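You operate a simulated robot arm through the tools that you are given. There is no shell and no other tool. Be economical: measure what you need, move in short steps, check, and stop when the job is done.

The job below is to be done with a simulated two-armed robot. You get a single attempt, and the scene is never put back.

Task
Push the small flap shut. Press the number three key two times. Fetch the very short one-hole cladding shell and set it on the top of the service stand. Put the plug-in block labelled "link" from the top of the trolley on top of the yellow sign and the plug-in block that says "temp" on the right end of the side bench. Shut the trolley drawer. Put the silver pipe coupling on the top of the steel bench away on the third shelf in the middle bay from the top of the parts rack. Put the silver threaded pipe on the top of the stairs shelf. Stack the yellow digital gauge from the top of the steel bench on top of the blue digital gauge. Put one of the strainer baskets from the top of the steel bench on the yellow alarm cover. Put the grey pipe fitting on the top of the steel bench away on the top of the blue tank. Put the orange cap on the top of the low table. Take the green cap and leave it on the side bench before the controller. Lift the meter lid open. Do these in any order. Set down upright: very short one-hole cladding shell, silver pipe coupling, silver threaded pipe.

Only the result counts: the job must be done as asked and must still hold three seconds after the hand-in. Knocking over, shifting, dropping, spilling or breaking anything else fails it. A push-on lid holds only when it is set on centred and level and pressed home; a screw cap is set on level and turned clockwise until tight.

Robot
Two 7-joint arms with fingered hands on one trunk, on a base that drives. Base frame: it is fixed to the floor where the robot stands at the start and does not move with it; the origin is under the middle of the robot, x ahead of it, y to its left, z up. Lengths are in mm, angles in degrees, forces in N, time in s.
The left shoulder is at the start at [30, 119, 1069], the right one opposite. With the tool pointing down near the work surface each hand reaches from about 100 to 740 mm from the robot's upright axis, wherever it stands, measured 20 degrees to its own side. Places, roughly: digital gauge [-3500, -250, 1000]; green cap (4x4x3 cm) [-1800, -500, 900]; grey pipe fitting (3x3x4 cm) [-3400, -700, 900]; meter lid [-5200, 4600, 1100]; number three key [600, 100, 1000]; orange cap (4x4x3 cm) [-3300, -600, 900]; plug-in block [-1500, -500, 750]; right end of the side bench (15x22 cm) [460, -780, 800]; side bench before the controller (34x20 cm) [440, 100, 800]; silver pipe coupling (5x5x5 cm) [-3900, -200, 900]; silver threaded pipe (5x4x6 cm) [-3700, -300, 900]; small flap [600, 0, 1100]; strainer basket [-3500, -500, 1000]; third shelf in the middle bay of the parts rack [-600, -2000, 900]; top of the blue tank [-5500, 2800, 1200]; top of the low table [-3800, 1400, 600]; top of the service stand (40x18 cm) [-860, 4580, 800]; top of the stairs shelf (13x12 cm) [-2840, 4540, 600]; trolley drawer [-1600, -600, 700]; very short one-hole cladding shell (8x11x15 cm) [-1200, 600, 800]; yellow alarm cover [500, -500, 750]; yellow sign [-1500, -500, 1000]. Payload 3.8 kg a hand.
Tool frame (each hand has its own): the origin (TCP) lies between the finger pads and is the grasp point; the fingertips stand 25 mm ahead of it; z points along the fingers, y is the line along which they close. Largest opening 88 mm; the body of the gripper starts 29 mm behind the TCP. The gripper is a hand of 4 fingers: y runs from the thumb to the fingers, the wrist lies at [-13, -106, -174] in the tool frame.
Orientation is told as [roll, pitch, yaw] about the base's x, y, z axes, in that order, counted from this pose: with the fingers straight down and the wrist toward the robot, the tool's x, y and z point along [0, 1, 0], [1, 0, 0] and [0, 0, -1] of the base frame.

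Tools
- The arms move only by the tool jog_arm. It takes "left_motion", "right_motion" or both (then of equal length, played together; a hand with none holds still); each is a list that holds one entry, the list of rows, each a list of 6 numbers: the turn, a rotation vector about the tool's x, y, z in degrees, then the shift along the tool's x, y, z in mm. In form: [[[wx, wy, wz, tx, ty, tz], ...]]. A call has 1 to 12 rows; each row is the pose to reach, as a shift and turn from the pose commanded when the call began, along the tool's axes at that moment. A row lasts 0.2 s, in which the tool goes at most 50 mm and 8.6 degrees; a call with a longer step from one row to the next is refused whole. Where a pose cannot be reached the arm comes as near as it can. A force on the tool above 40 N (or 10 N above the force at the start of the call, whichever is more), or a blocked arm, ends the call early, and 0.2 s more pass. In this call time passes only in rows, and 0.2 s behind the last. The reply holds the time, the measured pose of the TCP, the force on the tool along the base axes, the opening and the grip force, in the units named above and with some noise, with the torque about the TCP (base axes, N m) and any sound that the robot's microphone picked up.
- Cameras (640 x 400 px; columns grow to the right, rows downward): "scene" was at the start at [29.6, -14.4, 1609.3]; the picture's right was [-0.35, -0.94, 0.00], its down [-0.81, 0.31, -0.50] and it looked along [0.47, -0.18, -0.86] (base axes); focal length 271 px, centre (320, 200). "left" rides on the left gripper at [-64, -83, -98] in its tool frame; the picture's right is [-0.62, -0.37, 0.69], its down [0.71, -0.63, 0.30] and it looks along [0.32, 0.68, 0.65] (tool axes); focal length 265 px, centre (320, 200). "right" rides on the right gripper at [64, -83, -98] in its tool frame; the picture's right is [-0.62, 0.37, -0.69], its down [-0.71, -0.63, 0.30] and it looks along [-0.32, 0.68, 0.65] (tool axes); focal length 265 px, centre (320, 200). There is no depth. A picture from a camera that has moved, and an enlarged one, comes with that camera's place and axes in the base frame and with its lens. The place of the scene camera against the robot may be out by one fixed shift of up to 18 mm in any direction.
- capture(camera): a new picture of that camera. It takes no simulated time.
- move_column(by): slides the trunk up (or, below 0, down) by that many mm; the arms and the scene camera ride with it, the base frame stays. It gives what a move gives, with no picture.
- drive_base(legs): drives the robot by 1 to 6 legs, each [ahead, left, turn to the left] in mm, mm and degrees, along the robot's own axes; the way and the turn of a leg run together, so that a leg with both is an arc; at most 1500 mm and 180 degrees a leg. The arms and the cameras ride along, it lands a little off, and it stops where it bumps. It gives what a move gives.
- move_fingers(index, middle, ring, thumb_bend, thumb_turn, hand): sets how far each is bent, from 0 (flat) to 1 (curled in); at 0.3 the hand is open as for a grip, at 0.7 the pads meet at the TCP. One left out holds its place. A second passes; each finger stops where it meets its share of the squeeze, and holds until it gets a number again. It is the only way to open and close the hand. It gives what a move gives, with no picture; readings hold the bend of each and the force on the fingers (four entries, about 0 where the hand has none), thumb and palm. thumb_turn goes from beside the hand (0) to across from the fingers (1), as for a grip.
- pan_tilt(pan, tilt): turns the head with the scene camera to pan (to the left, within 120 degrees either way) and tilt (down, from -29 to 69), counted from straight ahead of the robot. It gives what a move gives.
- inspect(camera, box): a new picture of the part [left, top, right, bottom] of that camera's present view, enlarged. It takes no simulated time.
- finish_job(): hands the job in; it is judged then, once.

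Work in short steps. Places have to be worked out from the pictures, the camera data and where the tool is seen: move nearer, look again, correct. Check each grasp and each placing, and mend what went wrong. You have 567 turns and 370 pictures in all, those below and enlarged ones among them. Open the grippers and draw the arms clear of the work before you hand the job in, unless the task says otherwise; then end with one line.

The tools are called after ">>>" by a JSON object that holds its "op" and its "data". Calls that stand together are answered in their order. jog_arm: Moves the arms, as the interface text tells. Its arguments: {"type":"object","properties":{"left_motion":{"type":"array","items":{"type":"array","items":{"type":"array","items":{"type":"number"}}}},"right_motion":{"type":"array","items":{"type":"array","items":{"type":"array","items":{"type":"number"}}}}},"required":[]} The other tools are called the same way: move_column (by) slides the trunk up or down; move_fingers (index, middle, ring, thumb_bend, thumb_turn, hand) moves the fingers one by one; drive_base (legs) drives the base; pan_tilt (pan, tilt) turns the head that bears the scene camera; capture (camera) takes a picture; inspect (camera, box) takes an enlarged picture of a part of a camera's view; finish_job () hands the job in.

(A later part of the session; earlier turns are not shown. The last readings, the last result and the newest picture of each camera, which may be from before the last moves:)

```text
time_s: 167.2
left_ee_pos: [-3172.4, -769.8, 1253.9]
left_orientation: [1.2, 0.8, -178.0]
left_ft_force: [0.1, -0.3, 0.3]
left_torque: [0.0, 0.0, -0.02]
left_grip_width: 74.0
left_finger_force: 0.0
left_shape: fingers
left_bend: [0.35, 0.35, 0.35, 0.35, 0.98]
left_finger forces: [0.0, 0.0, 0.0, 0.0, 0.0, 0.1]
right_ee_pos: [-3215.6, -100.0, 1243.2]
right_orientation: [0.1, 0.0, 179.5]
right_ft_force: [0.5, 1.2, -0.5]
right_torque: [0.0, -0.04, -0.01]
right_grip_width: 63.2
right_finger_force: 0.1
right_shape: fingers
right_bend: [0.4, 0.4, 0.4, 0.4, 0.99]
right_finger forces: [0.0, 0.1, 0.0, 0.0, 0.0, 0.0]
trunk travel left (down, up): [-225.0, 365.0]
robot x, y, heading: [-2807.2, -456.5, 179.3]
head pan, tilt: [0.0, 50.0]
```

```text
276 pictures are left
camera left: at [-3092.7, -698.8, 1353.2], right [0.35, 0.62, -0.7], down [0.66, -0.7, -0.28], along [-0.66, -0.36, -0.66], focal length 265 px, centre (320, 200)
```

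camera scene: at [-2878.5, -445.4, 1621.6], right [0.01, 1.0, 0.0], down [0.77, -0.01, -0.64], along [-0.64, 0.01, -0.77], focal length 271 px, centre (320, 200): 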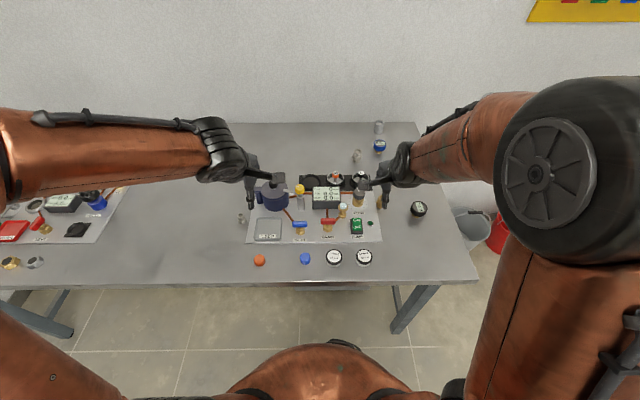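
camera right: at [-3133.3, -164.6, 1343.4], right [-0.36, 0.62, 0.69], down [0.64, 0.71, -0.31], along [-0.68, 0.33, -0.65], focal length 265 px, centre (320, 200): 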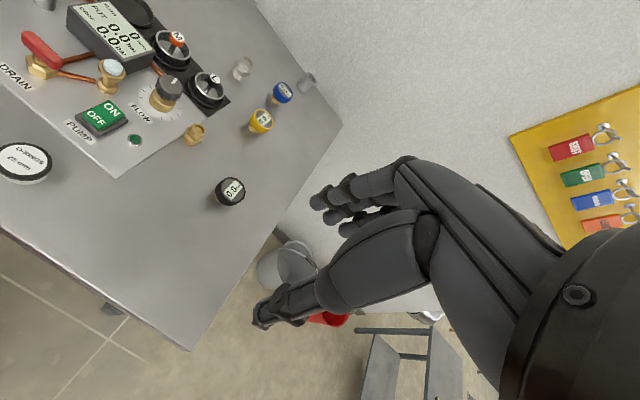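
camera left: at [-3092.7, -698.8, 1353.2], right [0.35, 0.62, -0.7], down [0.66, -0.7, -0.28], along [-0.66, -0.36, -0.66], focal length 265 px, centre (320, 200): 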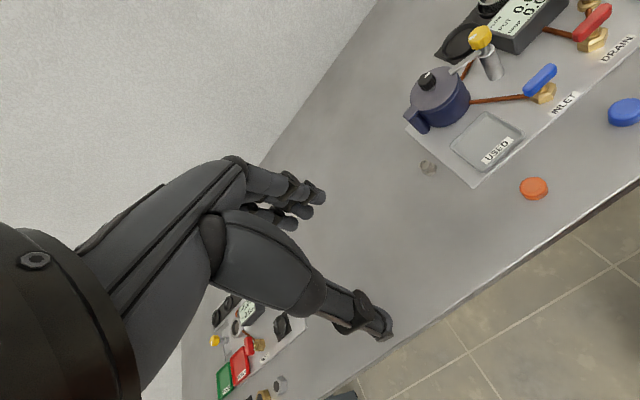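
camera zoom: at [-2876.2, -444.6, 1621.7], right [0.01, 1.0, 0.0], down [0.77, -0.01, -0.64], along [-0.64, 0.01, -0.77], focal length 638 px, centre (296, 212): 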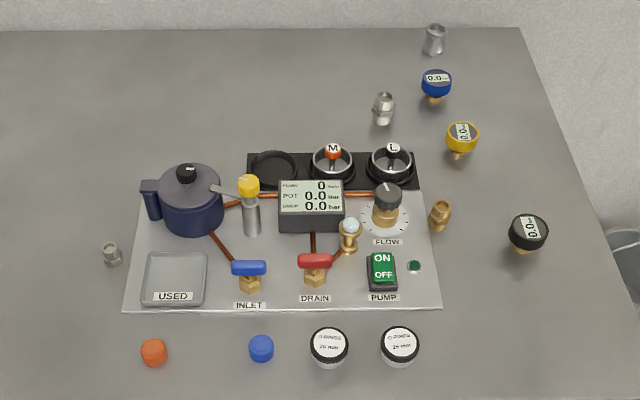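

I enlarge the far items and the strainers to identify them.

>>> {"op": "inspect", "data": {"camera": "scene", "box": [325, 110, 425, 180]}}

>>> {"op": "inspect", "data": {"camera": "right", "box": [120, 20, 340, 160]}}

>>> {"op": "inspect", "data": {"camera": "left", "box": [400, 60, 600, 220]}}

```text
5.71 times, centred on (375, 145) of scene
camera zoom: at [-2876.2, -444.6, 1621.7], right [0.01, 1.0, 0.0], down [0.77, -0.01, -0.64], along [-0.64, 0.01, -0.77], focal length 1548 px, centre (6, 514)
```

zoom: 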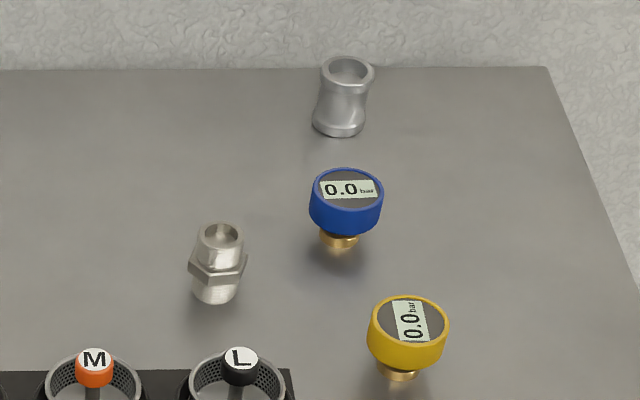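

```text
2.86 times, centred on (230, 90) of right
camera zoom: at [-3133.3, -164.6, 1343.4], right [-0.36, 0.62, 0.69], down [0.64, 0.71, -0.31], along [-0.68, 0.33, -0.65], focal length 758 px, centre (577, 514)
```

zoom: 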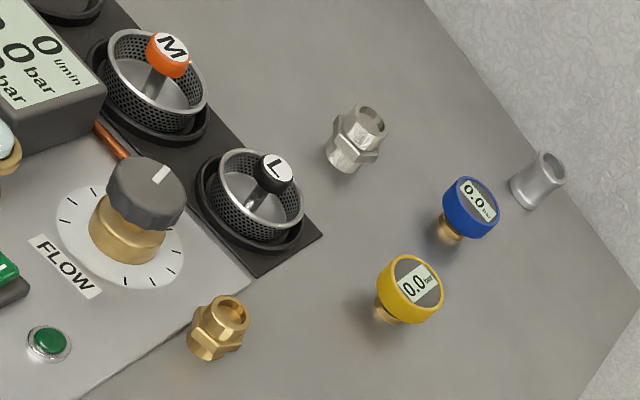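

```text
2.50 times, centred on (500, 140) of left
camera zoom: at [-3092.7, -698.8, 1353.2], right [0.35, 0.62, -0.7], down [0.66, -0.7, -0.28], along [-0.66, -0.36, -0.66], focal length 664 px, centre (-130, 350)
```

zoom: 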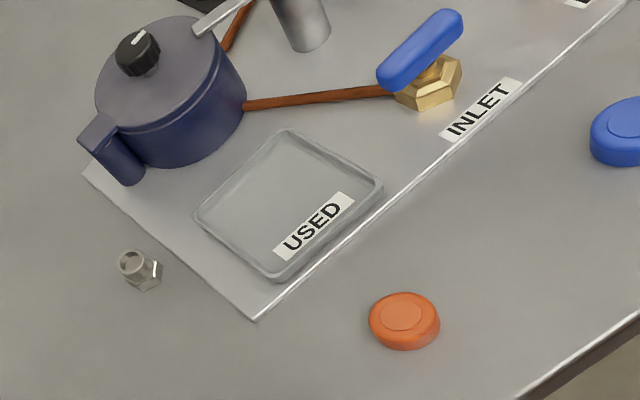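

Silver threaded pipe ≈[-3726, -297], coupling ≈[-3931, -175], blue gauge ≈[-3778, -190], yellow ≈[-3629, -176]: too deep to reach from the front. I check the bench's right end, where buckets stand.

>>> {"op": "drive_base", "data": {"legs": [[0, -1000, 0]]}}

>>> {"op": "pan_tilt", "data": {"pan": 15, "tilt": 35}}

>>> {"op": "capture", "data": {"camera": "scene"}}

```text
time_s: 172.6
left_ee_pos: [-3163.6, 263.0, 1253.8]
left_orientation: [1.1, 0.8, -177.8]
left_ft_force: [0.7, 1.0, 0.0]
left_torque: [0.03, -0.04, 0.02]
left_grip_width: 73.9
left_finger_force: 0.1
left_shape: fingers
left_bend: [0.35, 0.35, 0.35, 0.35, 0.98]
left_finger forces: [0.0, 0.0, 0.0, 0.1, 0.0, 0.0]
right_ee_pos: [-3207.3, 930.9, 1242.4]
right_orientation: [0.1, 0.0, 179.4]
right_ft_force: [-0.2, 0.0, -0.5]
right_torque: [-0.01, 0.0, 0.01]
right_grip_width: 63.4
right_finger_force: 0.0
right_shape: fingers
right_bend: [0.4, 0.4, 0.4, 0.4, 0.99]
right_finger forces: [0.0, 0.0, 0.0, 0.0, 0.1, 0.1]
trunk travel left (down, up): [-225.0, 365.0]
robot x, y, heading: [-2798.1, 577.4, 179.7]
head pan, tilt: [0.0, 50.0]
```

```text
time_s: 173.3
left_ee_pos: [-3163.1, 262.4, 1252.1]
left_orientation: [1.1, 0.8, -177.8]
left_ft_force: [0.5, -0.4, 0.3]
left_torque: [0.01, 0.01, 0.0]
left_grip_width: 74.1
left_finger_force: 0.0
left_shape: fingers
left_bend: [0.35, 0.35, 0.35, 0.35, 0.98]
left_finger forces: [0.0, 0.0, 0.1, 0.1, 0.0, 0.1]
right_ee_pos: [-3207.0, 931.1, 1242.1]
right_orientation: [-0.1, 0.0, 179.3]
right_ft_force: [0.3, -0.2, 0.3]
right_torque: [0.0, 0.0, -0.02]
right_grip_width: 63.1
right_finger_force: 0.0
right_shape: fingers
right_bend: [0.4, 0.4, 0.4, 0.4, 0.99]
right_finger forces: [0.1, 0.0, 0.1, 0.0, 0.0, 0.1]
trunk travel left (down, up): [-225.0, 365.0]
robot x, y, heading: [-2797.0, 574.5, 179.5]
head pan, tilt: [15.0, 35.0]
```

```text
272 pictures are left
camera scene: at [-2875.9, 564.2, 1643.2], right [-0.25, 0.97, 0.0], down [0.56, 0.14, -0.82], along [-0.79, -0.2, -0.57], focal length 271 px, centre (320, 200)
```

scene: 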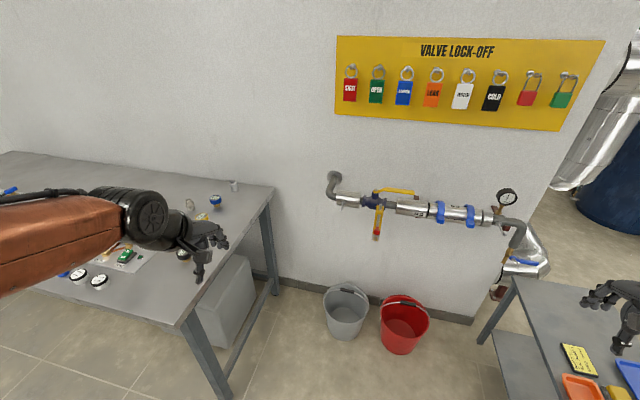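

There is room to stand near [-3340, 370], clear of the buckets, facing the bench end diagonally. I go there.

>>> {"op": "drive_base", "data": {"legs": [[530, 200, 0], [0, 0, 42]]}}

>>> {"op": "pan_tilt", "data": {"pan": 0, "tilt": 48}}

>>> {"op": "capture", "data": {"camera": "scene"}}

```text
time_s: 178.5
left_ee_pos: [-3384.9, -96.7, 1253.5]
left_orientation: [1.1, 0.8, -135.8]
left_ft_force: [-1.1, 0.5, 0.2]
left_torque: [0.0, 0.05, 0.0]
left_grip_width: 74.1
left_finger_force: 0.1
left_shape: fingers
left_bend: [0.35, 0.35, 0.35, 0.35, 0.98]
left_finger forces: [0.0, 0.0, 0.0, 0.0, 0.0, 0.0]
right_ee_pos: [-3864.7, 370.9, 1242.2]
right_orientation: [-0.1, 0.0, -138.6]
right_ft_force: [0.0, -0.2, 0.3]
right_torque: [0.02, 0.02, 0.0]
right_grip_width: 63.2
right_finger_force: 0.0
right_shape: fingers
right_bend: [0.4, 0.4, 0.4, 0.4, 0.99]
right_finger forces: [0.0, 0.0, 0.0, 0.0, 0.0, 0.0]
trunk travel left (down, up): [-225.0, 365.0]
robot x, y, heading: [-3321.8, 379.7, -138.5]
head pan, tilt: [15.0, 35.0]
```

```text
time_s: 179.3
left_ee_pos: [-3384.6, -98.7, 1252.0]
left_orientation: [1.1, 0.8, -135.8]
left_ft_force: [0.0, -0.6, 0.6]
left_torque: [0.02, 0.0, -0.03]
left_grip_width: 73.6
left_finger_force: 0.1
left_shape: fingers
left_bend: [0.35, 0.35, 0.35, 0.35, 0.98]
left_finger forces: [0.1, 0.0, 0.0, 0.1, 0.0, 0.0]
right_ee_pos: [-3864.6, 369.3, 1242.5]
right_orientation: [-0.1, -0.1, -138.7]
right_ft_force: [-0.6, 0.9, -0.3]
right_torque: [-0.01, 0.0, -0.03]
right_grip_width: 62.8
right_finger_force: 0.1
right_shape: fingers
right_bend: [0.4, 0.4, 0.4, 0.4, 0.99]
right_finger forces: [0.0, 0.0, 0.1, 0.0, 0.0, 0.0]
trunk travel left (down, up): [-225.0, 365.0]
robot x, y, heading: [-3320.8, 376.2, -139.0]
head pan, tilt: [0.0, 48.0]
```

```text
271 pictures are left
camera scene: at [-3380.3, 350.1, 1624.3], right [-0.66, 0.75, 0.0], down [0.56, 0.49, -0.67], along [-0.5, -0.44, -0.74], focal length 271 px, centre (320, 200)
```

scene: 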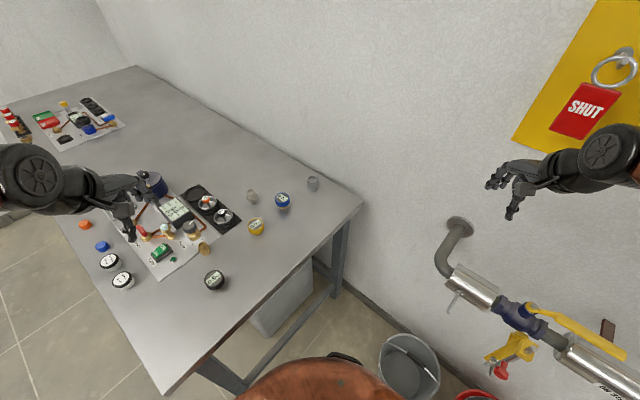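

I swing the right hand over the gauges for a closer look (left hand moves further left).

>>> {"op": "jog_arm", "data": {"left_motion": [[[0, 0, 0, 30, -20, 0], [0, 0, 0, 60, -40, 0], [0, 0, 0, 90, -60, 0], [0, 0, 0, 120, -60, 0], [0, 0, 0, 120, -60, 0], [0, 0, 0, 120, -60, 0], [0, 0, 0, 120, -60, 0], [0, 0, 0, 120, -60, 0], [0, 0, 0, 120, -60, 0], [0, 0, 0, 120, -60, 0]]], "right_motion": [[[0, 0, 0, 45, 5, 8], [0, 0, 0, 90, 10, 16], [0, 0, 0, 135, 15, 24], [0, 0, 0, 180, 20, 32], [0, 0, 0, 225, 25, 40], [0, 0, 0, 270, 30, 48], [0, 0, 0, 315, 35, 56], [0, 0, 0, 360, 40, 64], [0, 0, 0, 405, 45, 72], [0, 0, 0, 440, 50, 80]]]}}

>>> {"op": "capture", "data": {"camera": "right"}}

```text
time_s: 181.5
left_ee_pos: [-3255.9, -144.6, 1255.3]
left_orientation: [1.1, 0.8, -135.8]
left_ft_force: [-0.1, -0.9, 0.7]
left_torque: [0.02, -0.04, 0.0]
left_grip_width: 73.8
left_finger_force: 0.0
left_shape: fingers
left_bend: [0.35, 0.35, 0.35, 0.35, 0.98]
left_finger forces: [0.1, 0.1, 0.0, 0.0, 0.0, 0.0]
right_ee_pos: [-3608.3, 4.2, 1160.6]
right_orientation: [0.0, 0.0, -138.6]
right_ft_force: [-0.3, 0.4, 0.3]
right_torque: [-0.04, 0.0, 0.01]
right_grip_width: 63.0
right_finger_force: 0.0
right_shape: fingers
right_bend: [0.4, 0.4, 0.4, 0.4, 0.99]
right_finger forces: [0.0, 0.1, 0.0, 0.0, 0.0, 0.1]
trunk travel left (down, up): [-225.0, 365.0]
robot x, y, heading: [-3323.6, 378.6, -138.7]
head pan, tilt: [0.0, 48.0]
```

```text
270 pictures are left
camera right: at [-3503.9, 11.2, 1260.3], right [-0.69, 0.22, 0.69], down [0.0, 0.95, -0.3], along [-0.73, -0.21, -0.65], focal length 265 px, centre (320, 200)
```

right: 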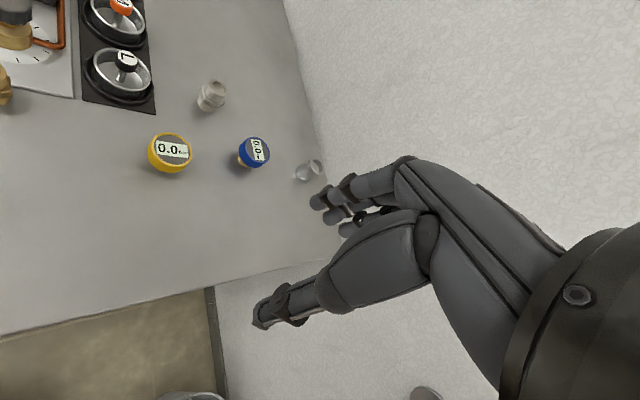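

Yellow gauge face ≈[-3628, -175, 905], blue ≈[-3770, -191, 909], bench ≈857. I turn the base left 25° so both lie on the right hand's side.

>>> {"op": "drive_base", "data": {"legs": [[0, 0, 25]]}}

>>> {"op": "move_fingers", "data": {"hand": "right", "index": 0.33, "middle": 0.33, "ring": 0.33, "thumb_bend": 0.33}}

```text
time_s: 183.2
left_ee_pos: [-3042.6, -65.5, 1256.1]
left_orientation: [1.0, 0.8, -110.9]
left_ft_force: [-0.2, -0.3, 0.0]
left_torque: [0.01, -0.02, 0.01]
left_grip_width: 74.0
left_finger_force: 0.1
left_shape: fingers
left_bend: [0.35, 0.35, 0.35, 0.35, 0.98]
left_finger forces: [0.1, 0.0, 0.1, 0.0, 0.0, 0.0]
right_ee_pos: [-3424.4, -79.3, 1159.2]
right_orientation: [-0.1, 0.0, -113.7]
right_ft_force: [-0.7, -0.5, -0.6]
right_torque: [-0.04, -0.01, -0.03]
right_grip_width: 63.2
right_finger_force: 0.1
right_shape: fingers
right_bend: [0.4, 0.4, 0.4, 0.4, 0.99]
right_finger forces: [0.0, 0.1, 0.0, 0.0, 0.1, 0.0]
trunk travel left (down, up): [-225.0, 365.0]
robot x, y, heading: [-3325.6, 377.7, -113.7]
head pan, tilt: [0.0, 48.0]
```

```text
time_s: 184.2
left_ee_pos: [-3041.9, -68.0, 1255.8]
left_orientation: [1.1, 0.8, -110.8]
left_ft_force: [0.3, -0.4, 0.5]
left_torque: [-0.01, 0.0, -0.01]
left_grip_width: 74.1
left_finger_force: 0.1
left_shape: fingers
left_bend: [0.35, 0.35, 0.35, 0.35, 0.98]
left_finger forces: [0.1, 0.0, 0.0, 0.0, 0.1, 0.0]
right_ee_pos: [-3425.0, -79.3, 1161.3]
right_orientation: [0.1, -0.1, -113.7]
right_ft_force: [0.2, -0.4, 0.0]
right_torque: [-0.02, -0.01, -0.03]
right_grip_width: 78.2
right_finger_force: 0.1
right_shape: fingers
right_bend: [0.33, 0.33, 0.33, 0.33, 0.98]
right_finger forces: [0.0, 0.1, 0.0, 0.0, 0.0, 0.0]
trunk travel left (down, up): [-225.0, 365.0]
robot x, y, heading: [-3323.3, 378.8, -113.7]
head pan, tilt: [0.0, 48.0]
```

>>> {"op": "jog_arm", "data": {"right_motion": [[[0, 0, 0, -30, 35, 20], [0, 0, 0, -60, 70, 40], [0, 0, 0, -90, 105, 60], [0, 0, 0, -120, 140, 80], [0, 0, 0, -147, 169, 100], [0, 0, 0, -147, 169, 145], [0, 0, 0, -147, 169, 185]]]}}

>>> {"op": "capture", "data": {"camera": "right"}}

>>> {"op": "capture", "data": {"camera": "scene"}}

```text
refused: row 1 steps farther than a row can; nothing moved
```

```text
269 pictures are left
camera right: at [-3332.8, -29.7, 1260.5], right [-0.72, -0.09, 0.69], down [-0.4, 0.86, -0.3], along [-0.57, -0.5, -0.65], focal length 265 px, centre (320, 200)
```

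right: 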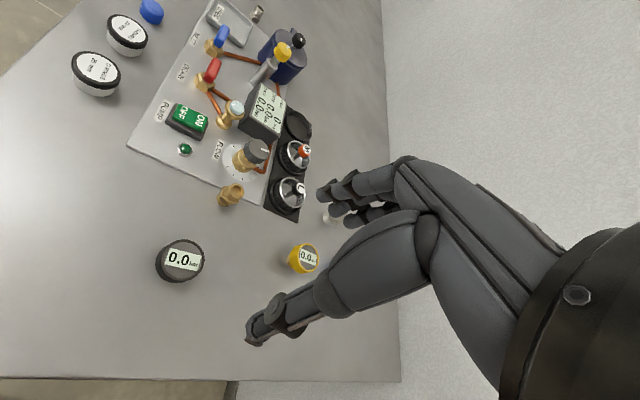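

```text
268 pictures are left
camera scene: at [-3359.6, 335.0, 1624.3], right [-0.92, 0.4, 0.0], down [0.3, 0.68, -0.67], along [-0.27, -0.61, -0.74], focal length 271 px, centre (320, 200)
```

scene: 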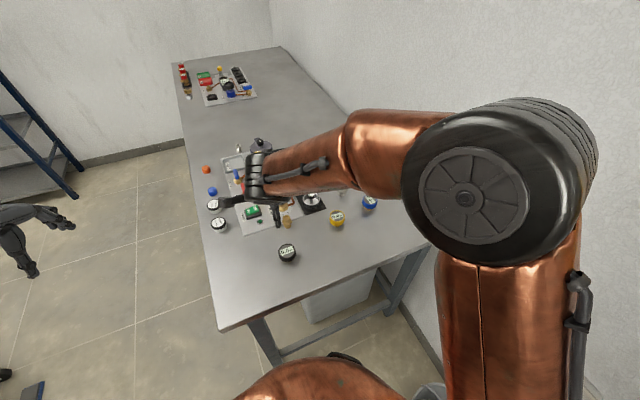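

Step size was slightly over 50 mm; I redo it in smaller steps.

>>> {"op": "jog_arm", "data": {"right_motion": [[[0, 0, 0, -28, 32, 18], [0, 0, 0, -56, 64, 36], [0, 0, 0, -84, 96, 54], [0, 0, 0, -112, 128, 72], [0, 0, 0, -140, 160, 90], [0, 0, 0, -147, 169, 130], [0, 0, 0, -147, 169, 175]]]}}

>>> {"op": "move_fingers", "data": {"hand": "right", "index": 0.36, "middle": 0.36, "ring": 0.36, "thumb_bend": 0.36}}

>>> {"op": "capture", "data": {"camera": "right"}}

```text
time_s: 185.8
left_ee_pos: [-3042.9, -68.4, 1255.7]
left_orientation: [1.1, 0.8, -111.0]
left_ft_force: [0.3, -0.2, 0.4]
left_torque: [-0.02, -0.01, -0.02]
left_grip_width: 73.9
left_finger_force: 0.1
left_shape: fingers
left_bend: [0.35, 0.35, 0.35, 0.35, 0.98]
left_finger forces: [0.0, 0.1, 0.0, 0.1, 0.0, 0.0]
right_ee_pos: [-3628.0, -169.4, 985.2]
right_orientation: [0.0, 0.0, -113.7]
right_ft_force: [-0.2, 0.0, 0.1]
right_torque: [-0.01, -0.02, -0.01]
right_grip_width: 77.9
right_finger_force: 0.0
right_shape: fingers
right_bend: [0.33, 0.33, 0.33, 0.33, 0.98]
right_finger forces: [0.0, 0.0, 0.0, 0.0, 0.1, 0.0]
trunk travel left (down, up): [-225.0, 365.0]
robot x, y, heading: [-3320.7, 377.5, -113.8]
head pan, tilt: [0.0, 48.0]
```

```text
time_s: 186.8
left_ee_pos: [-3042.7, -66.2, 1254.6]
left_orientation: [1.2, 0.8, -110.9]
left_ft_force: [-0.4, 0.5, 0.1]
left_torque: [-0.01, 0.02, -0.02]
left_grip_width: 73.8
left_finger_force: 0.1
left_shape: fingers
left_bend: [0.35, 0.35, 0.35, 0.35, 0.98]
left_finger forces: [0.0, 0.0, 0.0, 0.0, 0.1, 0.1]
right_ee_pos: [-3627.0, -170.5, 985.4]
right_orientation: [0.0, 0.0, -113.8]
right_ft_force: [0.1, -0.2, 0.3]
right_torque: [0.01, 0.0, -0.04]
right_grip_width: 72.9
right_finger_force: 0.0
right_shape: fingers
right_bend: [0.36, 0.36, 0.36, 0.36, 0.98]
right_finger forces: [0.0, 0.0, 0.0, 0.0, 0.1, 0.0]
trunk travel left (down, up): [-225.0, 365.0]
robot x, y, heading: [-3324.0, 378.8, -113.6]
head pan, tilt: [0.0, 48.0]
```

```text
267 pictures are left
camera right: at [-3535.5, -118.8, 1085.6], right [-0.72, -0.09, 0.69], down [-0.4, 0.86, -0.3], along [-0.57, -0.5, -0.65], focal length 265 px, centre (320, 200)
```

right: 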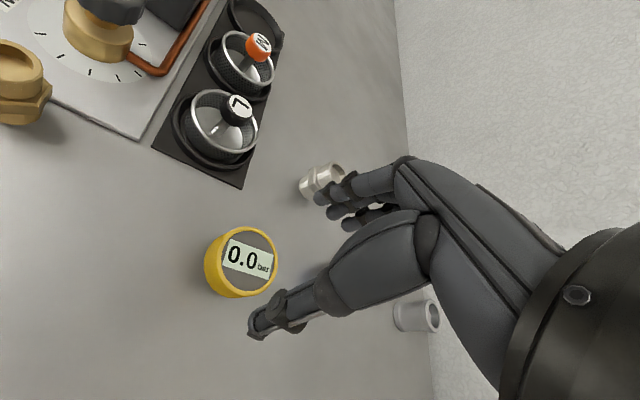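

The yellow gauge is centred under the hand. I lower to its rim and grip.

>>> {"op": "jog_arm", "data": {"right_motion": [[[0, 0, 0, 1, 2, 40], [0, 0, 0, 1, 2, 75], [0, 0, 0, 1, 2, 95]]]}}

>>> {"op": "move_fingers", "data": {"hand": "right", "index": 0.65, "middle": 0.65, "ring": 0.5, "thumb_bend": 0.65}}

>>> {"op": "capture", "data": {"camera": "right"}}

```text
time_s: 187.6
left_ee_pos: [-3040.7, -67.1, 1255.0]
left_orientation: [1.2, 0.8, -111.0]
left_ft_force: [0.7, 0.7, 0.2]
left_torque: [-0.01, 0.01, -0.02]
left_grip_width: 73.8
left_finger_force: 0.2
left_shape: fingers
left_bend: [0.35, 0.35, 0.35, 0.35, 0.98]
left_finger forces: [0.1, 0.0, 0.1, 0.0, 0.0, 0.0]
right_ee_pos: [-3626.4, -177.8, 891.4]
right_orientation: [0.0, 0.1, -113.7]
right_ft_force: [-0.5, 0.2, 0.7]
right_torque: [0.01, 0.0, -0.01]
right_grip_width: 72.7
right_finger_force: 0.0
right_shape: fingers
right_bend: [0.36, 0.36, 0.36, 0.36, 0.98]
right_finger forces: [0.0, 0.0, 0.0, 0.1, 0.1, 0.0]
trunk travel left (down, up): [-225.0, 365.0]
robot x, y, heading: [-3322.6, 379.7, -113.8]
head pan, tilt: [0.0, 48.0]
```

```text
time_s: 188.6
left_ee_pos: [-3042.5, -67.5, 1255.7]
left_orientation: [1.2, 0.8, -110.9]
left_ft_force: [-0.1, 0.6, 0.2]
left_torque: [-0.03, -0.01, -0.04]
left_grip_width: 74.0
left_finger_force: 0.0
left_shape: fingers
left_bend: [0.35, 0.35, 0.35, 0.35, 0.98]
left_finger forces: [0.0, 0.0, 0.1, 0.0, 0.0, 0.0]
right_ee_pos: [-3626.6, -177.6, 891.0]
right_orientation: [0.0, 0.1, -113.6]
right_ft_force: [-0.9, 0.3, -0.4]
right_torque: [-0.05, 0.0, -0.01]
right_grip_width: 39.7
right_finger_force: 17.0
right_shape: fingers
right_bend: [0.51, 0.59, 0.5, 0.53, 1.0]
right_finger forces: [11.5, 5.3, 0.0, 0.1, 16.7, 0.1]
trunk travel left (down, up): [-225.0, 365.0]
robot x, y, heading: [-3321.1, 378.0, -114.0]
head pan, tilt: [0.0, 48.0]
```

```text
266 pictures are left
camera right: at [-3535.3, -126.6, 991.8], right [-0.72, -0.09, 0.69], down [-0.4, 0.86, -0.3], along [-0.57, -0.49, -0.65], focal length 265 px, centre (320, 200)
```

right: 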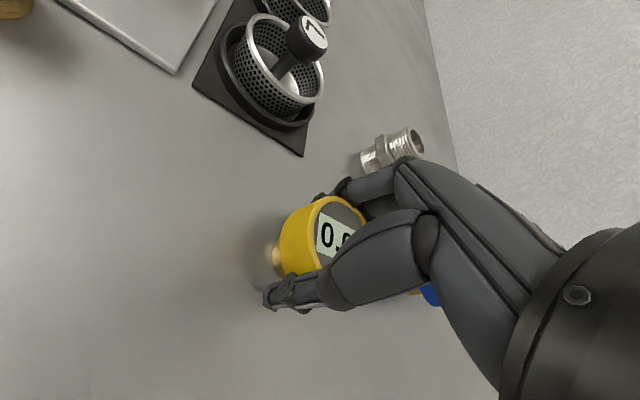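

Gripped at 17 N. I lift it well clear and check its tilt.

>>> {"op": "jog_arm", "data": {"right_motion": [[[0, 0, 0, 0, 0, -20], [0, 0, 0, 0, 0, -60], [0, 0, 0, 0, 0, -105], [0, 0, 0, 0, 0, -130]]]}}

>>> {"op": "inspect", "data": {"camera": "right", "box": [220, 150, 420, 310]}}

>>> {"op": "inspect", "data": {"camera": "scene", "box": [280, 130, 420, 240]}}

```text
time_s: 189.6
left_ee_pos: [-3042.3, -66.8, 1254.9]
left_orientation: [1.1, 0.8, -110.9]
left_ft_force: [-0.7, -0.5, 0.4]
left_torque: [-0.05, -0.01, 0.0]
left_grip_width: 73.8
left_finger_force: 0.0
left_shape: fingers
left_bend: [0.35, 0.35, 0.35, 0.35, 0.98]
left_finger forces: [0.0, 0.0, 0.0, 0.1, 0.1, 0.1]
right_ee_pos: [-3628.2, -175.8, 1020.3]
right_orientation: [0.0, 0.2, -113.7]
right_ft_force: [-0.2, -0.7, -2.8]
right_torque: [0.0, 0.0, -0.01]
right_grip_width: 39.7
right_finger_force: 16.7
right_shape: fingers
right_bend: [0.51, 0.6, 0.5, 0.53, 1.0]
right_finger forces: [11.4, 5.2, 0.0, 0.0, 16.6, 0.0]
trunk travel left (down, up): [-225.0, 365.0]
robot x, y, heading: [-3321.8, 378.5, -113.9]
head pan, tilt: [0.0, 48.0]
```

```text
2.50 times, centred on (320, 230) of right
camera zoom: at [-3537.1, -125.8, 1120.2], right [-0.72, -0.09, 0.69], down [-0.4, 0.86, -0.3], along [-0.57, -0.49, -0.66], focal length 664 px, centre (320, 125)
```

zoom: 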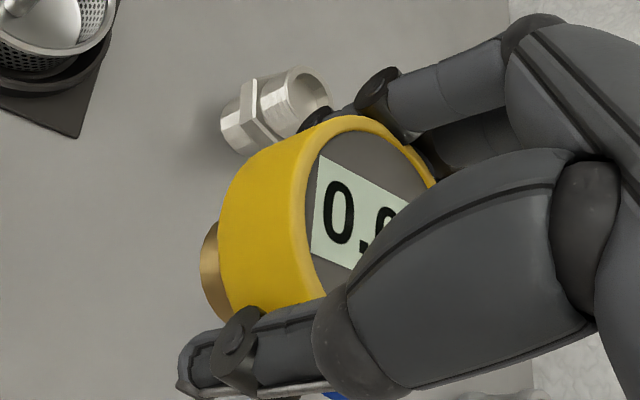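

```text
3.64 times, centred on (350, 185) of scene
camera zoom: at [-3359.6, 334.8, 1624.3], right [-0.92, 0.4, 0.0], down [0.3, 0.68, -0.67], along [-0.27, -0.61, -0.74], focal length 985 px, centre (211, 254)
```

zoom: 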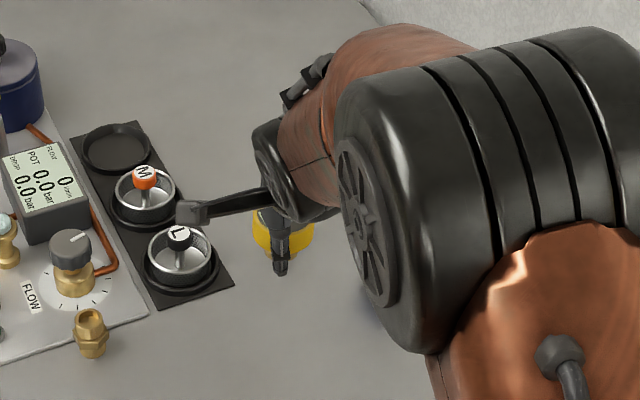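

The gauge hangs level (its axis matches the tool axis). I move it above the blue gauge at the present height.

>>> {"op": "jog_arm", "data": {"right_motion": [[[0, 0, 0, -32, 18, 0], [0, 0, 0, -64, 36, 0], [0, 0, 0, -96, 54, 0], [0, 0, 0, -127, 72, 0]]]}}

>>> {"op": "capture", "data": {"camera": "right"}}

>>> {"op": "capture", "data": {"camera": "scene"}}

```text
time_s: 190.6
left_ee_pos: [-3042.2, -66.2, 1255.3]
left_orientation: [1.1, 0.9, -110.8]
left_ft_force: [0.3, 0.5, -0.4]
left_torque: [0.01, 0.01, 0.07]
left_grip_width: 73.9
left_finger_force: 0.1
left_shape: fingers
left_bend: [0.35, 0.35, 0.35, 0.35, 0.98]
left_finger forces: [0.0, 0.1, 0.0, 0.0, 0.0, 0.0]
right_ee_pos: [-3769.8, -192.1, 1019.9]
right_orientation: [0.1, 0.2, -113.7]
right_ft_force: [0.5, -0.2, -1.7]
right_torque: [-0.04, -0.01, -0.01]
right_grip_width: 39.9
right_finger_force: 16.5
right_shape: fingers
right_bend: [0.51, 0.6, 0.5, 0.53, 1.0]
right_finger forces: [11.3, 5.3, 0.0, 0.0, 16.6, 0.0]
trunk travel left (down, up): [-225.0, 365.0]
robot x, y, heading: [-3325.3, 381.3, -113.9]
head pan, tilt: [0.0, 48.0]
```

```text
263 pictures are left
camera right: at [-3678.5, -141.1, 1121.0], right [-0.72, -0.09, 0.69], down [-0.4, 0.86, -0.3], along [-0.57, -0.49, -0.66], focal length 265 px, centre (320, 200)
```

right: 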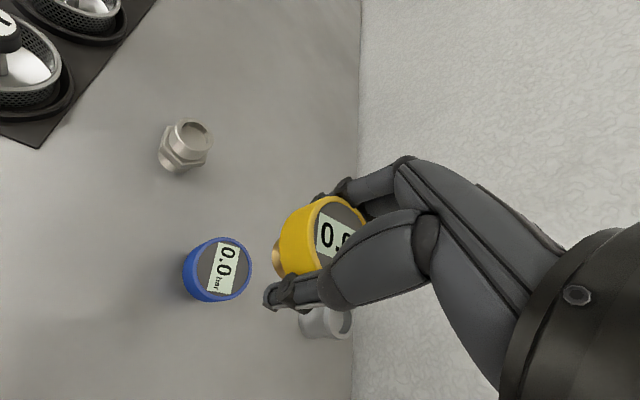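

```text
262 pictures are left
camera scene: at [-3361.2, 334.6, 1624.2], right [-0.92, 0.4, 0.0], down [0.3, 0.68, -0.67], along [-0.27, -0.61, -0.74], focal length 271 px, centre (320, 200)
```

scene: 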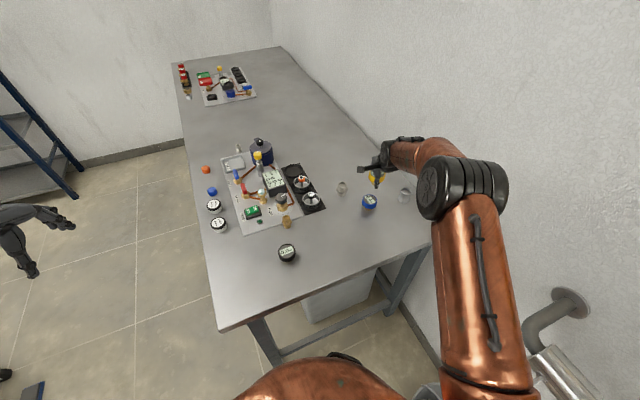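

Blue's face centre is at [-3769.5, -193, 905]; the yellow one is 3 mm off. I correct and lower 68 mm, then look again.

>>> {"op": "jog_arm", "data": {"right_motion": [[[0, 0, 0, -2.3, 1.7, 25], [0, 0, 0, -2.3, 1.7, 50], [0, 0, 0, -2.3, 1.7, 68]]]}}

>>> {"op": "inspect", "data": {"camera": "right", "box": [220, 170, 400, 310]}}

>>> {"op": "inspect", "data": {"camera": "scene", "box": [330, 150, 430, 230]}}

```text
time_s: 191.3
left_ee_pos: [-3042.6, -67.1, 1255.6]
left_orientation: [1.1, 0.9, -110.9]
left_ft_force: [-0.9, -0.5, 0.7]
left_torque: [-0.03, -0.06, 0.01]
left_grip_width: 73.9
left_finger_force: 0.1
left_shape: fingers
left_bend: [0.35, 0.35, 0.35, 0.35, 0.98]
left_finger forces: [0.1, 0.0, 0.0, 0.0, 0.1, 0.1]
right_ee_pos: [-3773.8, -192.6, 951.7]
right_orientation: [0.1, 0.0, -113.7]
right_ft_force: [-0.2, -0.5, -1.9]
right_torque: [-0.02, -0.05, -0.01]
right_grip_width: 39.6
right_finger_force: 16.6
right_shape: fingers
right_bend: [0.51, 0.6, 0.5, 0.53, 1.0]
right_finger forces: [11.4, 5.3, 0.1, 0.0, 16.4, 0.0]
trunk travel left (down, up): [-225.0, 365.0]
robot x, y, heading: [-3322.2, 377.7, -113.7]
head pan, tilt: [0.0, 48.0]
```

```text
2.86 times, centred on (310, 240) of right
camera zoom: at [-3681.1, -143.0, 1051.5], right [-0.72, -0.09, 0.69], down [-0.4, 0.86, -0.3], along [-0.57, -0.5, -0.65], focal length 758 px, centre (349, 86)
```

zoom: 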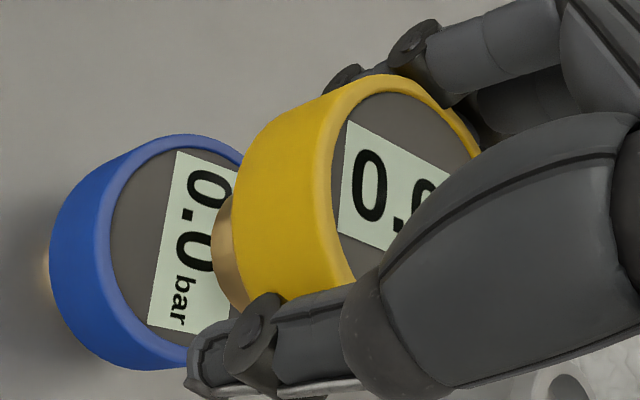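

```text
5.00 times, centred on (380, 190) of scene
camera zoom: at [-3360.3, 334.3, 1624.3], right [-0.92, 0.4, 0.0], down [0.3, 0.68, -0.67], along [-0.27, -0.61, -0.74], focal length 1355 px, centre (20, 250)
```

zoom: 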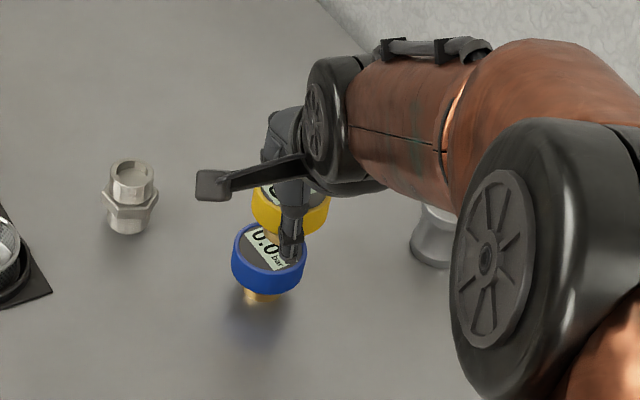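

Both views suggest yellow is ~4-5 mm too far toward −x. I correct and lower to contact.

>>> {"op": "jog_arm", "data": {"right_motion": [[[0, 0, 0, 4.3, 0, 3], [0, 0, 0, 4.3, 0, 7], [0, 0, 0, 4.3, 0, 9.5], [0, 0, 0, 4.3, 0, 11.5], [0, 0, 0, 4.3, 0, 13]]]}}

>>> {"op": "inspect", "data": {"camera": "right", "box": [220, 170, 400, 310]}}

>>> {"op": "inspect", "data": {"camera": "scene", "box": [330, 150, 430, 230]}}

```text
time_s: 192.6
left_ee_pos: [-3042.5, -67.0, 1255.9]
left_orientation: [1.1, 0.8, -110.9]
left_ft_force: [-0.5, -0.4, 0.5]
left_torque: [-0.01, -0.03, 0.05]
left_grip_width: 73.9
left_finger_force: 0.0
left_shape: fingers
left_bend: [0.35, 0.35, 0.35, 0.35, 0.98]
left_finger forces: [0.1, 0.0, 0.0, 0.1, 0.0, 0.0]
right_ee_pos: [-3770.9, -195.9, 938.9]
right_orientation: [-0.1, 0.0, -113.6]
right_ft_force: [0.7, -0.2, -1.7]
right_torque: [0.0, 0.01, 0.02]
right_grip_width: 39.7
right_finger_force: 16.6
right_shape: fingers
right_bend: [0.51, 0.6, 0.5, 0.53, 1.0]
right_finger forces: [11.3, 5.3, 0.0, 0.1, 16.5, 0.0]
trunk travel left (down, up): [-225.0, 365.0]
robot x, y, heading: [-3321.5, 379.5, -113.7]
head pan, tilt: [0.0, 48.0]
```

```text
2.86 times, centred on (310, 240) of right
camera zoom: at [-3679.8, -145.2, 1039.6], right [-0.72, -0.09, 0.69], down [-0.4, 0.86, -0.3], along [-0.57, -0.5, -0.65], focal length 758 px, centre (349, 86)
```

zoom: 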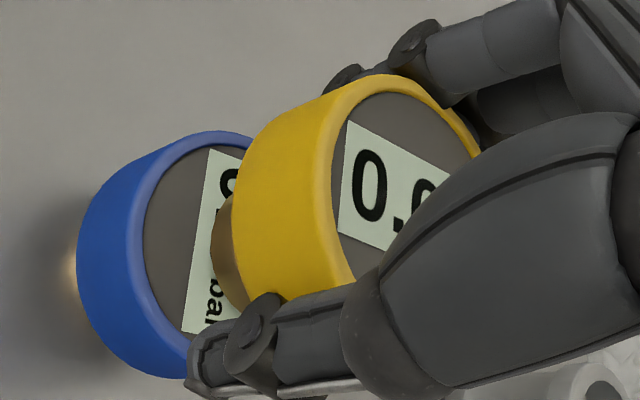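

```text
5.00 times, centred on (380, 190) of scene
camera zoom: at [-3360.0, 334.7, 1624.3], right [-0.92, 0.4, 0.0], down [0.3, 0.68, -0.67], along [-0.27, -0.61, -0.74], focal length 1355 px, centre (20, 250)
```

zoom: 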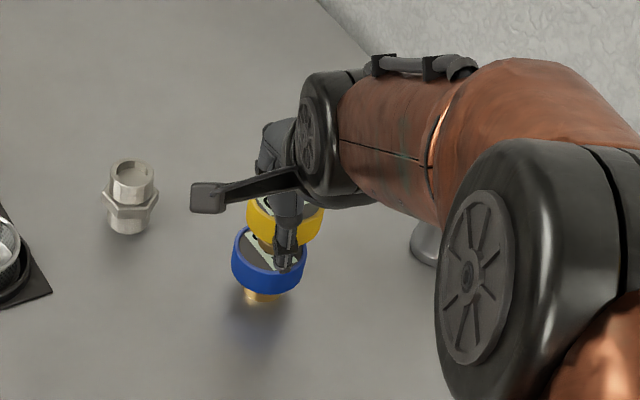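

Not yet touching; small correction (+2 x, +1.5 y) and lower further.

>>> {"op": "jog_arm", "data": {"right_motion": [[[0, 0, 0, 1.2, -2.2, 1.5], [0, 0, 0, 1.2, -2.2, 3], [0, 0, 0, 1.2, -2.2, 4.5], [0, 0, 0, 1.2, -2.2, 6]]]}}

>>> {"op": "inspect", "data": {"camera": "right", "box": [220, 170, 400, 310]}}

```text
time_s: 193.6
left_ee_pos: [-3041.2, -67.6, 1255.5]
left_orientation: [1.0, 0.8, -110.7]
left_ft_force: [0.2, -0.2, 0.7]
left_torque: [0.01, 0.0, 0.02]
left_grip_width: 73.8
left_finger_force: 0.0
left_shape: fingers
left_bend: [0.35, 0.35, 0.35, 0.35, 0.98]
left_finger forces: [0.0, 0.1, 0.1, 0.0, 0.0, 0.0]
right_ee_pos: [-3768.8, -193.5, 935.3]
right_orientation: [-0.1, -0.1, -113.7]
right_ft_force: [-0.2, 0.3, 1.9]
right_torque: [-0.03, 0.0, -0.02]
right_grip_width: 39.7
right_finger_force: 16.6
right_shape: fingers
right_bend: [0.51, 0.6, 0.5, 0.53, 1.0]
right_finger forces: [11.6, 5.1, 0.1, 0.1, 16.6, 0.1]
trunk travel left (down, up): [-225.0, 365.0]
robot x, y, heading: [-3327.0, 379.8, -113.8]
head pan, tilt: [0.0, 48.0]
```

```text
2.86 times, centred on (310, 240) of right
camera zoom: at [-3677.7, -143.5, 1034.9], right [-0.72, -0.09, 0.69], down [-0.4, 0.86, -0.31], along [-0.57, -0.5, -0.65], focal length 758 px, centre (349, 86)
```

zoom: 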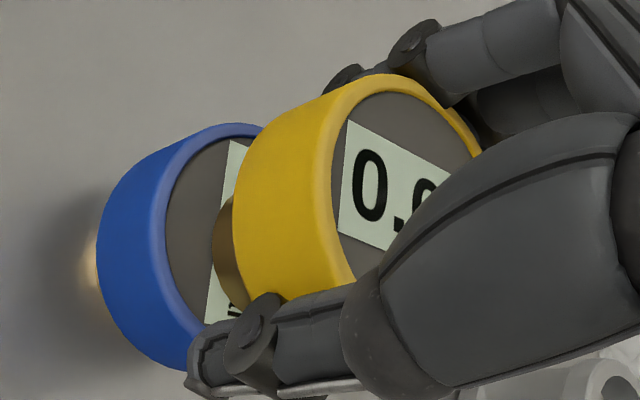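

Contact begins, but the stem still seems ~4-5 mm off toward −x. I lift slightly, shift, and touch again.

>>> {"op": "jog_arm", "data": {"right_motion": [[[0, 0, 0, 0, 0, -4], [0, 0, 0, 4, -1.7, -4], [0, 0, 0, 4, -1.7, -1], [0, 0, 0, 4, -1.7, 1]]]}}

>>> {"op": "inspect", "data": {"camera": "right", "box": [220, 170, 400, 310]}}

>>> {"op": "inspect", "data": {"camera": "scene", "box": [350, 170, 410, 220]}}

```text
time_s: 194.6
left_ee_pos: [-3041.2, -66.3, 1255.9]
left_orientation: [1.1, 0.8, -110.8]
left_ft_force: [-0.6, 0.6, -0.3]
left_torque: [-0.03, 0.0, -0.01]
left_grip_width: 74.1
left_finger_force: 0.1
left_shape: fingers
left_bend: [0.35, 0.35, 0.35, 0.35, 0.98]
left_finger forces: [0.0, 0.1, 0.1, 0.0, 0.0, 0.0]
right_ee_pos: [-3763.8, -193.8, 934.6]
right_orientation: [0.1, -0.2, -113.7]
right_ft_force: [0.4, 0.8, 7.3]
right_torque: [-0.07, 0.05, 0.03]
right_grip_width: 39.6
right_finger_force: 17.6
right_shape: fingers
right_bend: [0.51, 0.6, 0.5, 0.53, 1.0]
right_finger forces: [11.9, 5.0, 0.0, 0.0, 17.2, 0.0]
trunk travel left (down, up): [-225.0, 365.0]
robot x, y, heading: [-3321.6, 379.0, -113.7]
head pan, tilt: [0.0, 48.0]
```

```text
2.86 times, centred on (310, 240) of right
camera zoom: at [-3672.8, -142.8, 1034.2], right [-0.71, -0.09, 0.69], down [-0.4, 0.86, -0.31], along [-0.57, -0.5, -0.65], focal length 758 px, centre (349, 86)
```

zoom: 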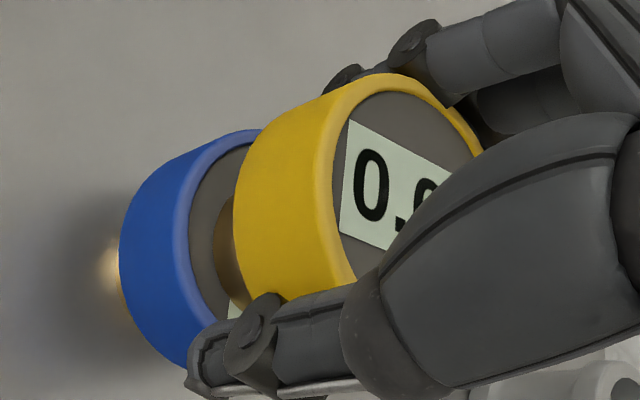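

```text
8.00 times, centred on (380, 195) of scene
camera zoom: at [-3358.9, 335.7, 1624.4], right [-0.92, 0.4, 0.0], down [0.3, 0.68, -0.67], along [-0.27, -0.61, -0.74], focal length 2168 px, centre (-160, 240)
```

zoom: 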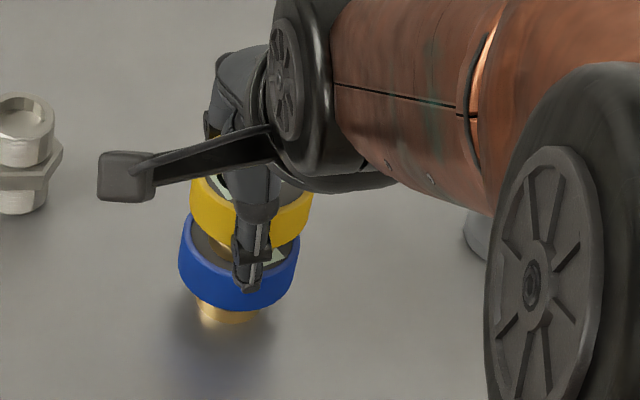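

Aligned now and seated (7 N). I ease off 1 mm and open gently.

>>> {"op": "jog_arm", "data": {"right_motion": [[[0, 0, 0, 0, 0, -0.7]]]}}

>>> {"op": "move_fingers", "data": {"hand": "right", "index": 0.36, "middle": 0.36, "ring": 0.36, "thumb_bend": 0.36}}

>>> {"op": "inspect", "data": {"camera": "right", "box": [220, 170, 400, 310]}}

```text
time_s: 194.9
left_ee_pos: [-3041.3, -66.0, 1255.9]
left_orientation: [1.1, 0.7, -110.9]
left_ft_force: [0.3, 0.6, -0.2]
left_torque: [0.0, 0.03, -0.03]
left_grip_width: 73.9
left_finger_force: 0.0
left_shape: fingers
left_bend: [0.35, 0.35, 0.35, 0.35, 0.98]
left_finger forces: [0.0, 0.0, 0.0, 0.0, 0.0, 0.1]
right_ee_pos: [-3765.6, -194.1, 934.0]
right_orientation: [0.0, 0.0, -113.7]
right_ft_force: [0.5, 0.0, 9.5]
right_torque: [-0.13, 0.03, 0.0]
right_grip_width: 39.5
right_finger_force: 17.3
right_shape: fingers
right_bend: [0.51, 0.6, 0.5, 0.53, 1.0]
right_finger forces: [12.0, 4.7, 0.0, 0.0, 17.2, 0.0]
trunk travel left (down, up): [-225.0, 365.0]
robot x, y, heading: [-3322.1, 380.5, -114.0]
head pan, tilt: [0.0, 48.0]
```

```text
time_s: 195.9
left_ee_pos: [-3041.8, -67.6, 1256.5]
left_orientation: [1.1, 0.7, -110.9]
left_ft_force: [0.1, -0.1, -0.2]
left_torque: [-0.01, 0.04, -0.04]
left_grip_width: 73.8
left_finger_force: 0.1
left_shape: fingers
left_bend: [0.35, 0.35, 0.35, 0.35, 0.98]
left_finger forces: [0.0, 0.0, 0.1, 0.0, 0.0, 0.1]
right_ee_pos: [-3765.6, -192.7, 931.5]
right_orientation: [0.0, 0.0, -113.7]
right_ft_force: [0.0, -1.0, -1.0]
right_torque: [-0.01, 0.01, 0.0]
right_grip_width: 71.9
right_finger_force: 0.0
right_shape: fingers
right_bend: [0.36, 0.36, 0.36, 0.36, 0.98]
right_finger forces: [0.0, 0.0, 0.0, 0.0, 0.1, 0.0]
trunk travel left (down, up): [-225.0, 365.0]
robot x, y, heading: [-3325.2, 380.6, -113.7]
head pan, tilt: [0.0, 48.0]
```

```text
2.86 times, centred on (310, 240) of right
camera zoom: at [-3673.4, -143.0, 1032.8], right [-0.72, -0.09, 0.69], down [-0.4, 0.86, -0.3], along [-0.57, -0.5, -0.65], focal length 758 px, centre (349, 86)
```

zoom: 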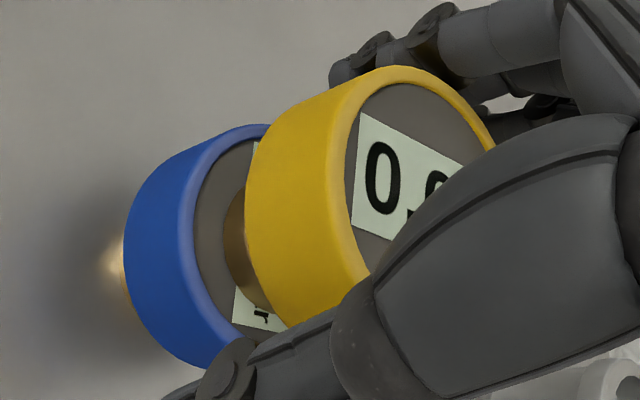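

It stands freely. I lift the hand straight up.

>>> {"op": "jog_arm", "data": {"right_motion": [[[0, 0, 0, 0, 0, -15], [0, 0, 0, 0, 0, -40], [0, 0, 0, 0, 0, -80], [0, 0, 0, 0, 0, -125], [0, 0, 0, 0, -20, -160]]]}}

>>> {"op": "capture", "data": {"camera": "right"}}

>>> {"op": "inspect", "data": {"camera": "scene", "box": [330, 150, 430, 230]}}

```text
time_s: 197.2
left_ee_pos: [-3041.9, -65.2, 1256.6]
left_orientation: [1.1, 0.9, -110.9]
left_ft_force: [0.6, -0.2, 0.3]
left_torque: [-0.02, 0.02, -0.03]
left_grip_width: 73.8
left_finger_force: 0.0
left_shape: fingers
left_bend: [0.35, 0.35, 0.35, 0.35, 0.98]
left_finger forces: [0.1, 0.0, 0.1, 0.0, 0.1, 0.0]
right_ee_pos: [-3757.3, -175.6, 1092.0]
right_orientation: [0.1, 0.0, -113.7]
right_ft_force: [-0.5, 0.2, 0.1]
right_torque: [-0.02, -0.02, -0.01]
right_grip_width: 71.4
right_finger_force: 0.1
right_shape: fingers
right_bend: [0.36, 0.36, 0.36, 0.36, 0.98]
right_finger forces: [0.1, 0.1, 0.1, 0.0, 0.0, 0.0]
trunk travel left (down, up): [-225.0, 365.0]
robot x, y, heading: [-3322.2, 378.6, -113.8]
head pan, tilt: [0.0, 48.0]
```

```text
253 pictures are left
camera right: at [-3664.4, -124.7, 1192.8], right [-0.72, -0.09, 0.69], down [-0.4, 0.86, -0.3], along [-0.57, -0.5, -0.65], focal length 265 px, centre (320, 200)
```

right: 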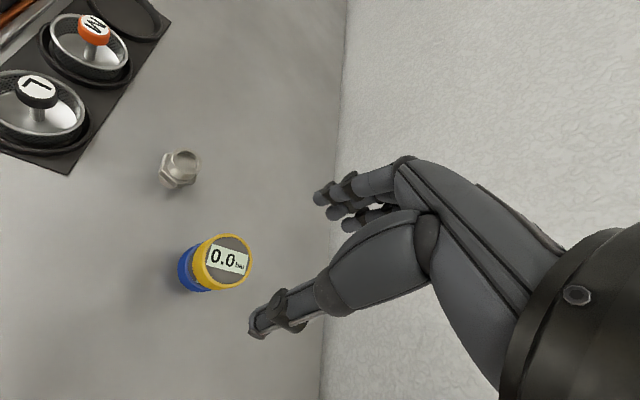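

```text
5.00 times, centred on (380, 190) of scene
camera zoom: at [-3359.0, 336.5, 1624.4], right [-0.92, 0.4, 0.0], down [0.3, 0.68, -0.67], along [-0.27, -0.61, -0.74], focal length 1355 px, centre (20, 250)
```

zoom: 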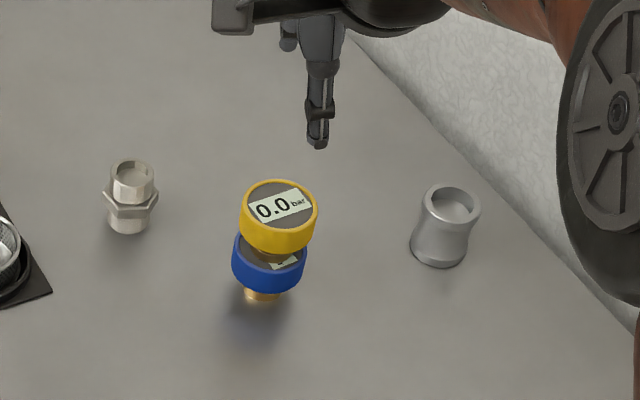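

The stack is good. For the coupling (~820 mm away) I need to creep closer; I look steeply down to see how much room the base has.

>>> {"op": "pan_tilt", "data": {"pan": -35, "tilt": 69}}

>>> {"op": "capture", "data": {"camera": "scene"}}

```text
time_s: 198.2
left_ee_pos: [-3041.9, -66.8, 1256.7]
left_orientation: [1.0, 0.9, -110.9]
left_ft_force: [0.6, -0.2, -0.5]
left_torque: [-0.01, -0.02, 0.01]
left_grip_width: 74.1
left_finger_force: 0.1
left_shape: fingers
left_bend: [0.35, 0.35, 0.35, 0.35, 0.98]
left_finger forces: [0.1, 0.1, 0.0, 0.0, 0.1, 0.0]
right_ee_pos: [-3756.8, -175.8, 1091.2]
right_orientation: [0.0, 0.0, -113.7]
right_ft_force: [0.7, -0.3, -0.3]
right_torque: [-0.01, -0.03, -0.03]
right_grip_width: 71.8
right_finger_force: 0.0
right_shape: fingers
right_bend: [0.36, 0.36, 0.36, 0.36, 0.98]
right_finger forces: [0.1, 0.0, 0.1, 0.1, 0.1, 0.0]
trunk travel left (down, up): [-225.0, 365.0]
robot x, y, heading: [-3328.7, 382.3, -113.6]
head pan, tilt: [-35.0, 68.8]
```

```text
251 pictures are left
camera scene: at [-3375.8, 378.0, 1599.7], right [-0.52, 0.85, 0.0], down [0.8, 0.49, -0.36], along [-0.31, -0.19, -0.93], focal length 271 px, centre (320, 200)
```

scene: 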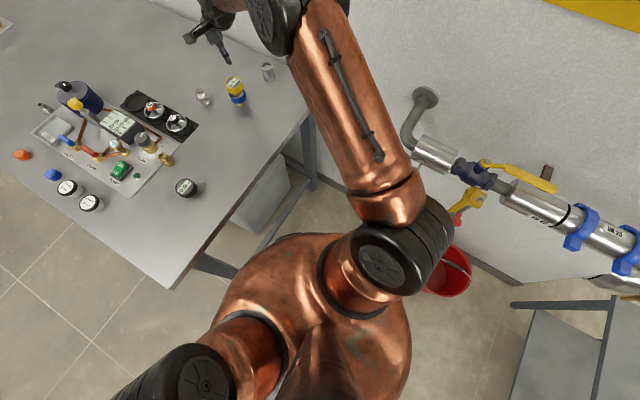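

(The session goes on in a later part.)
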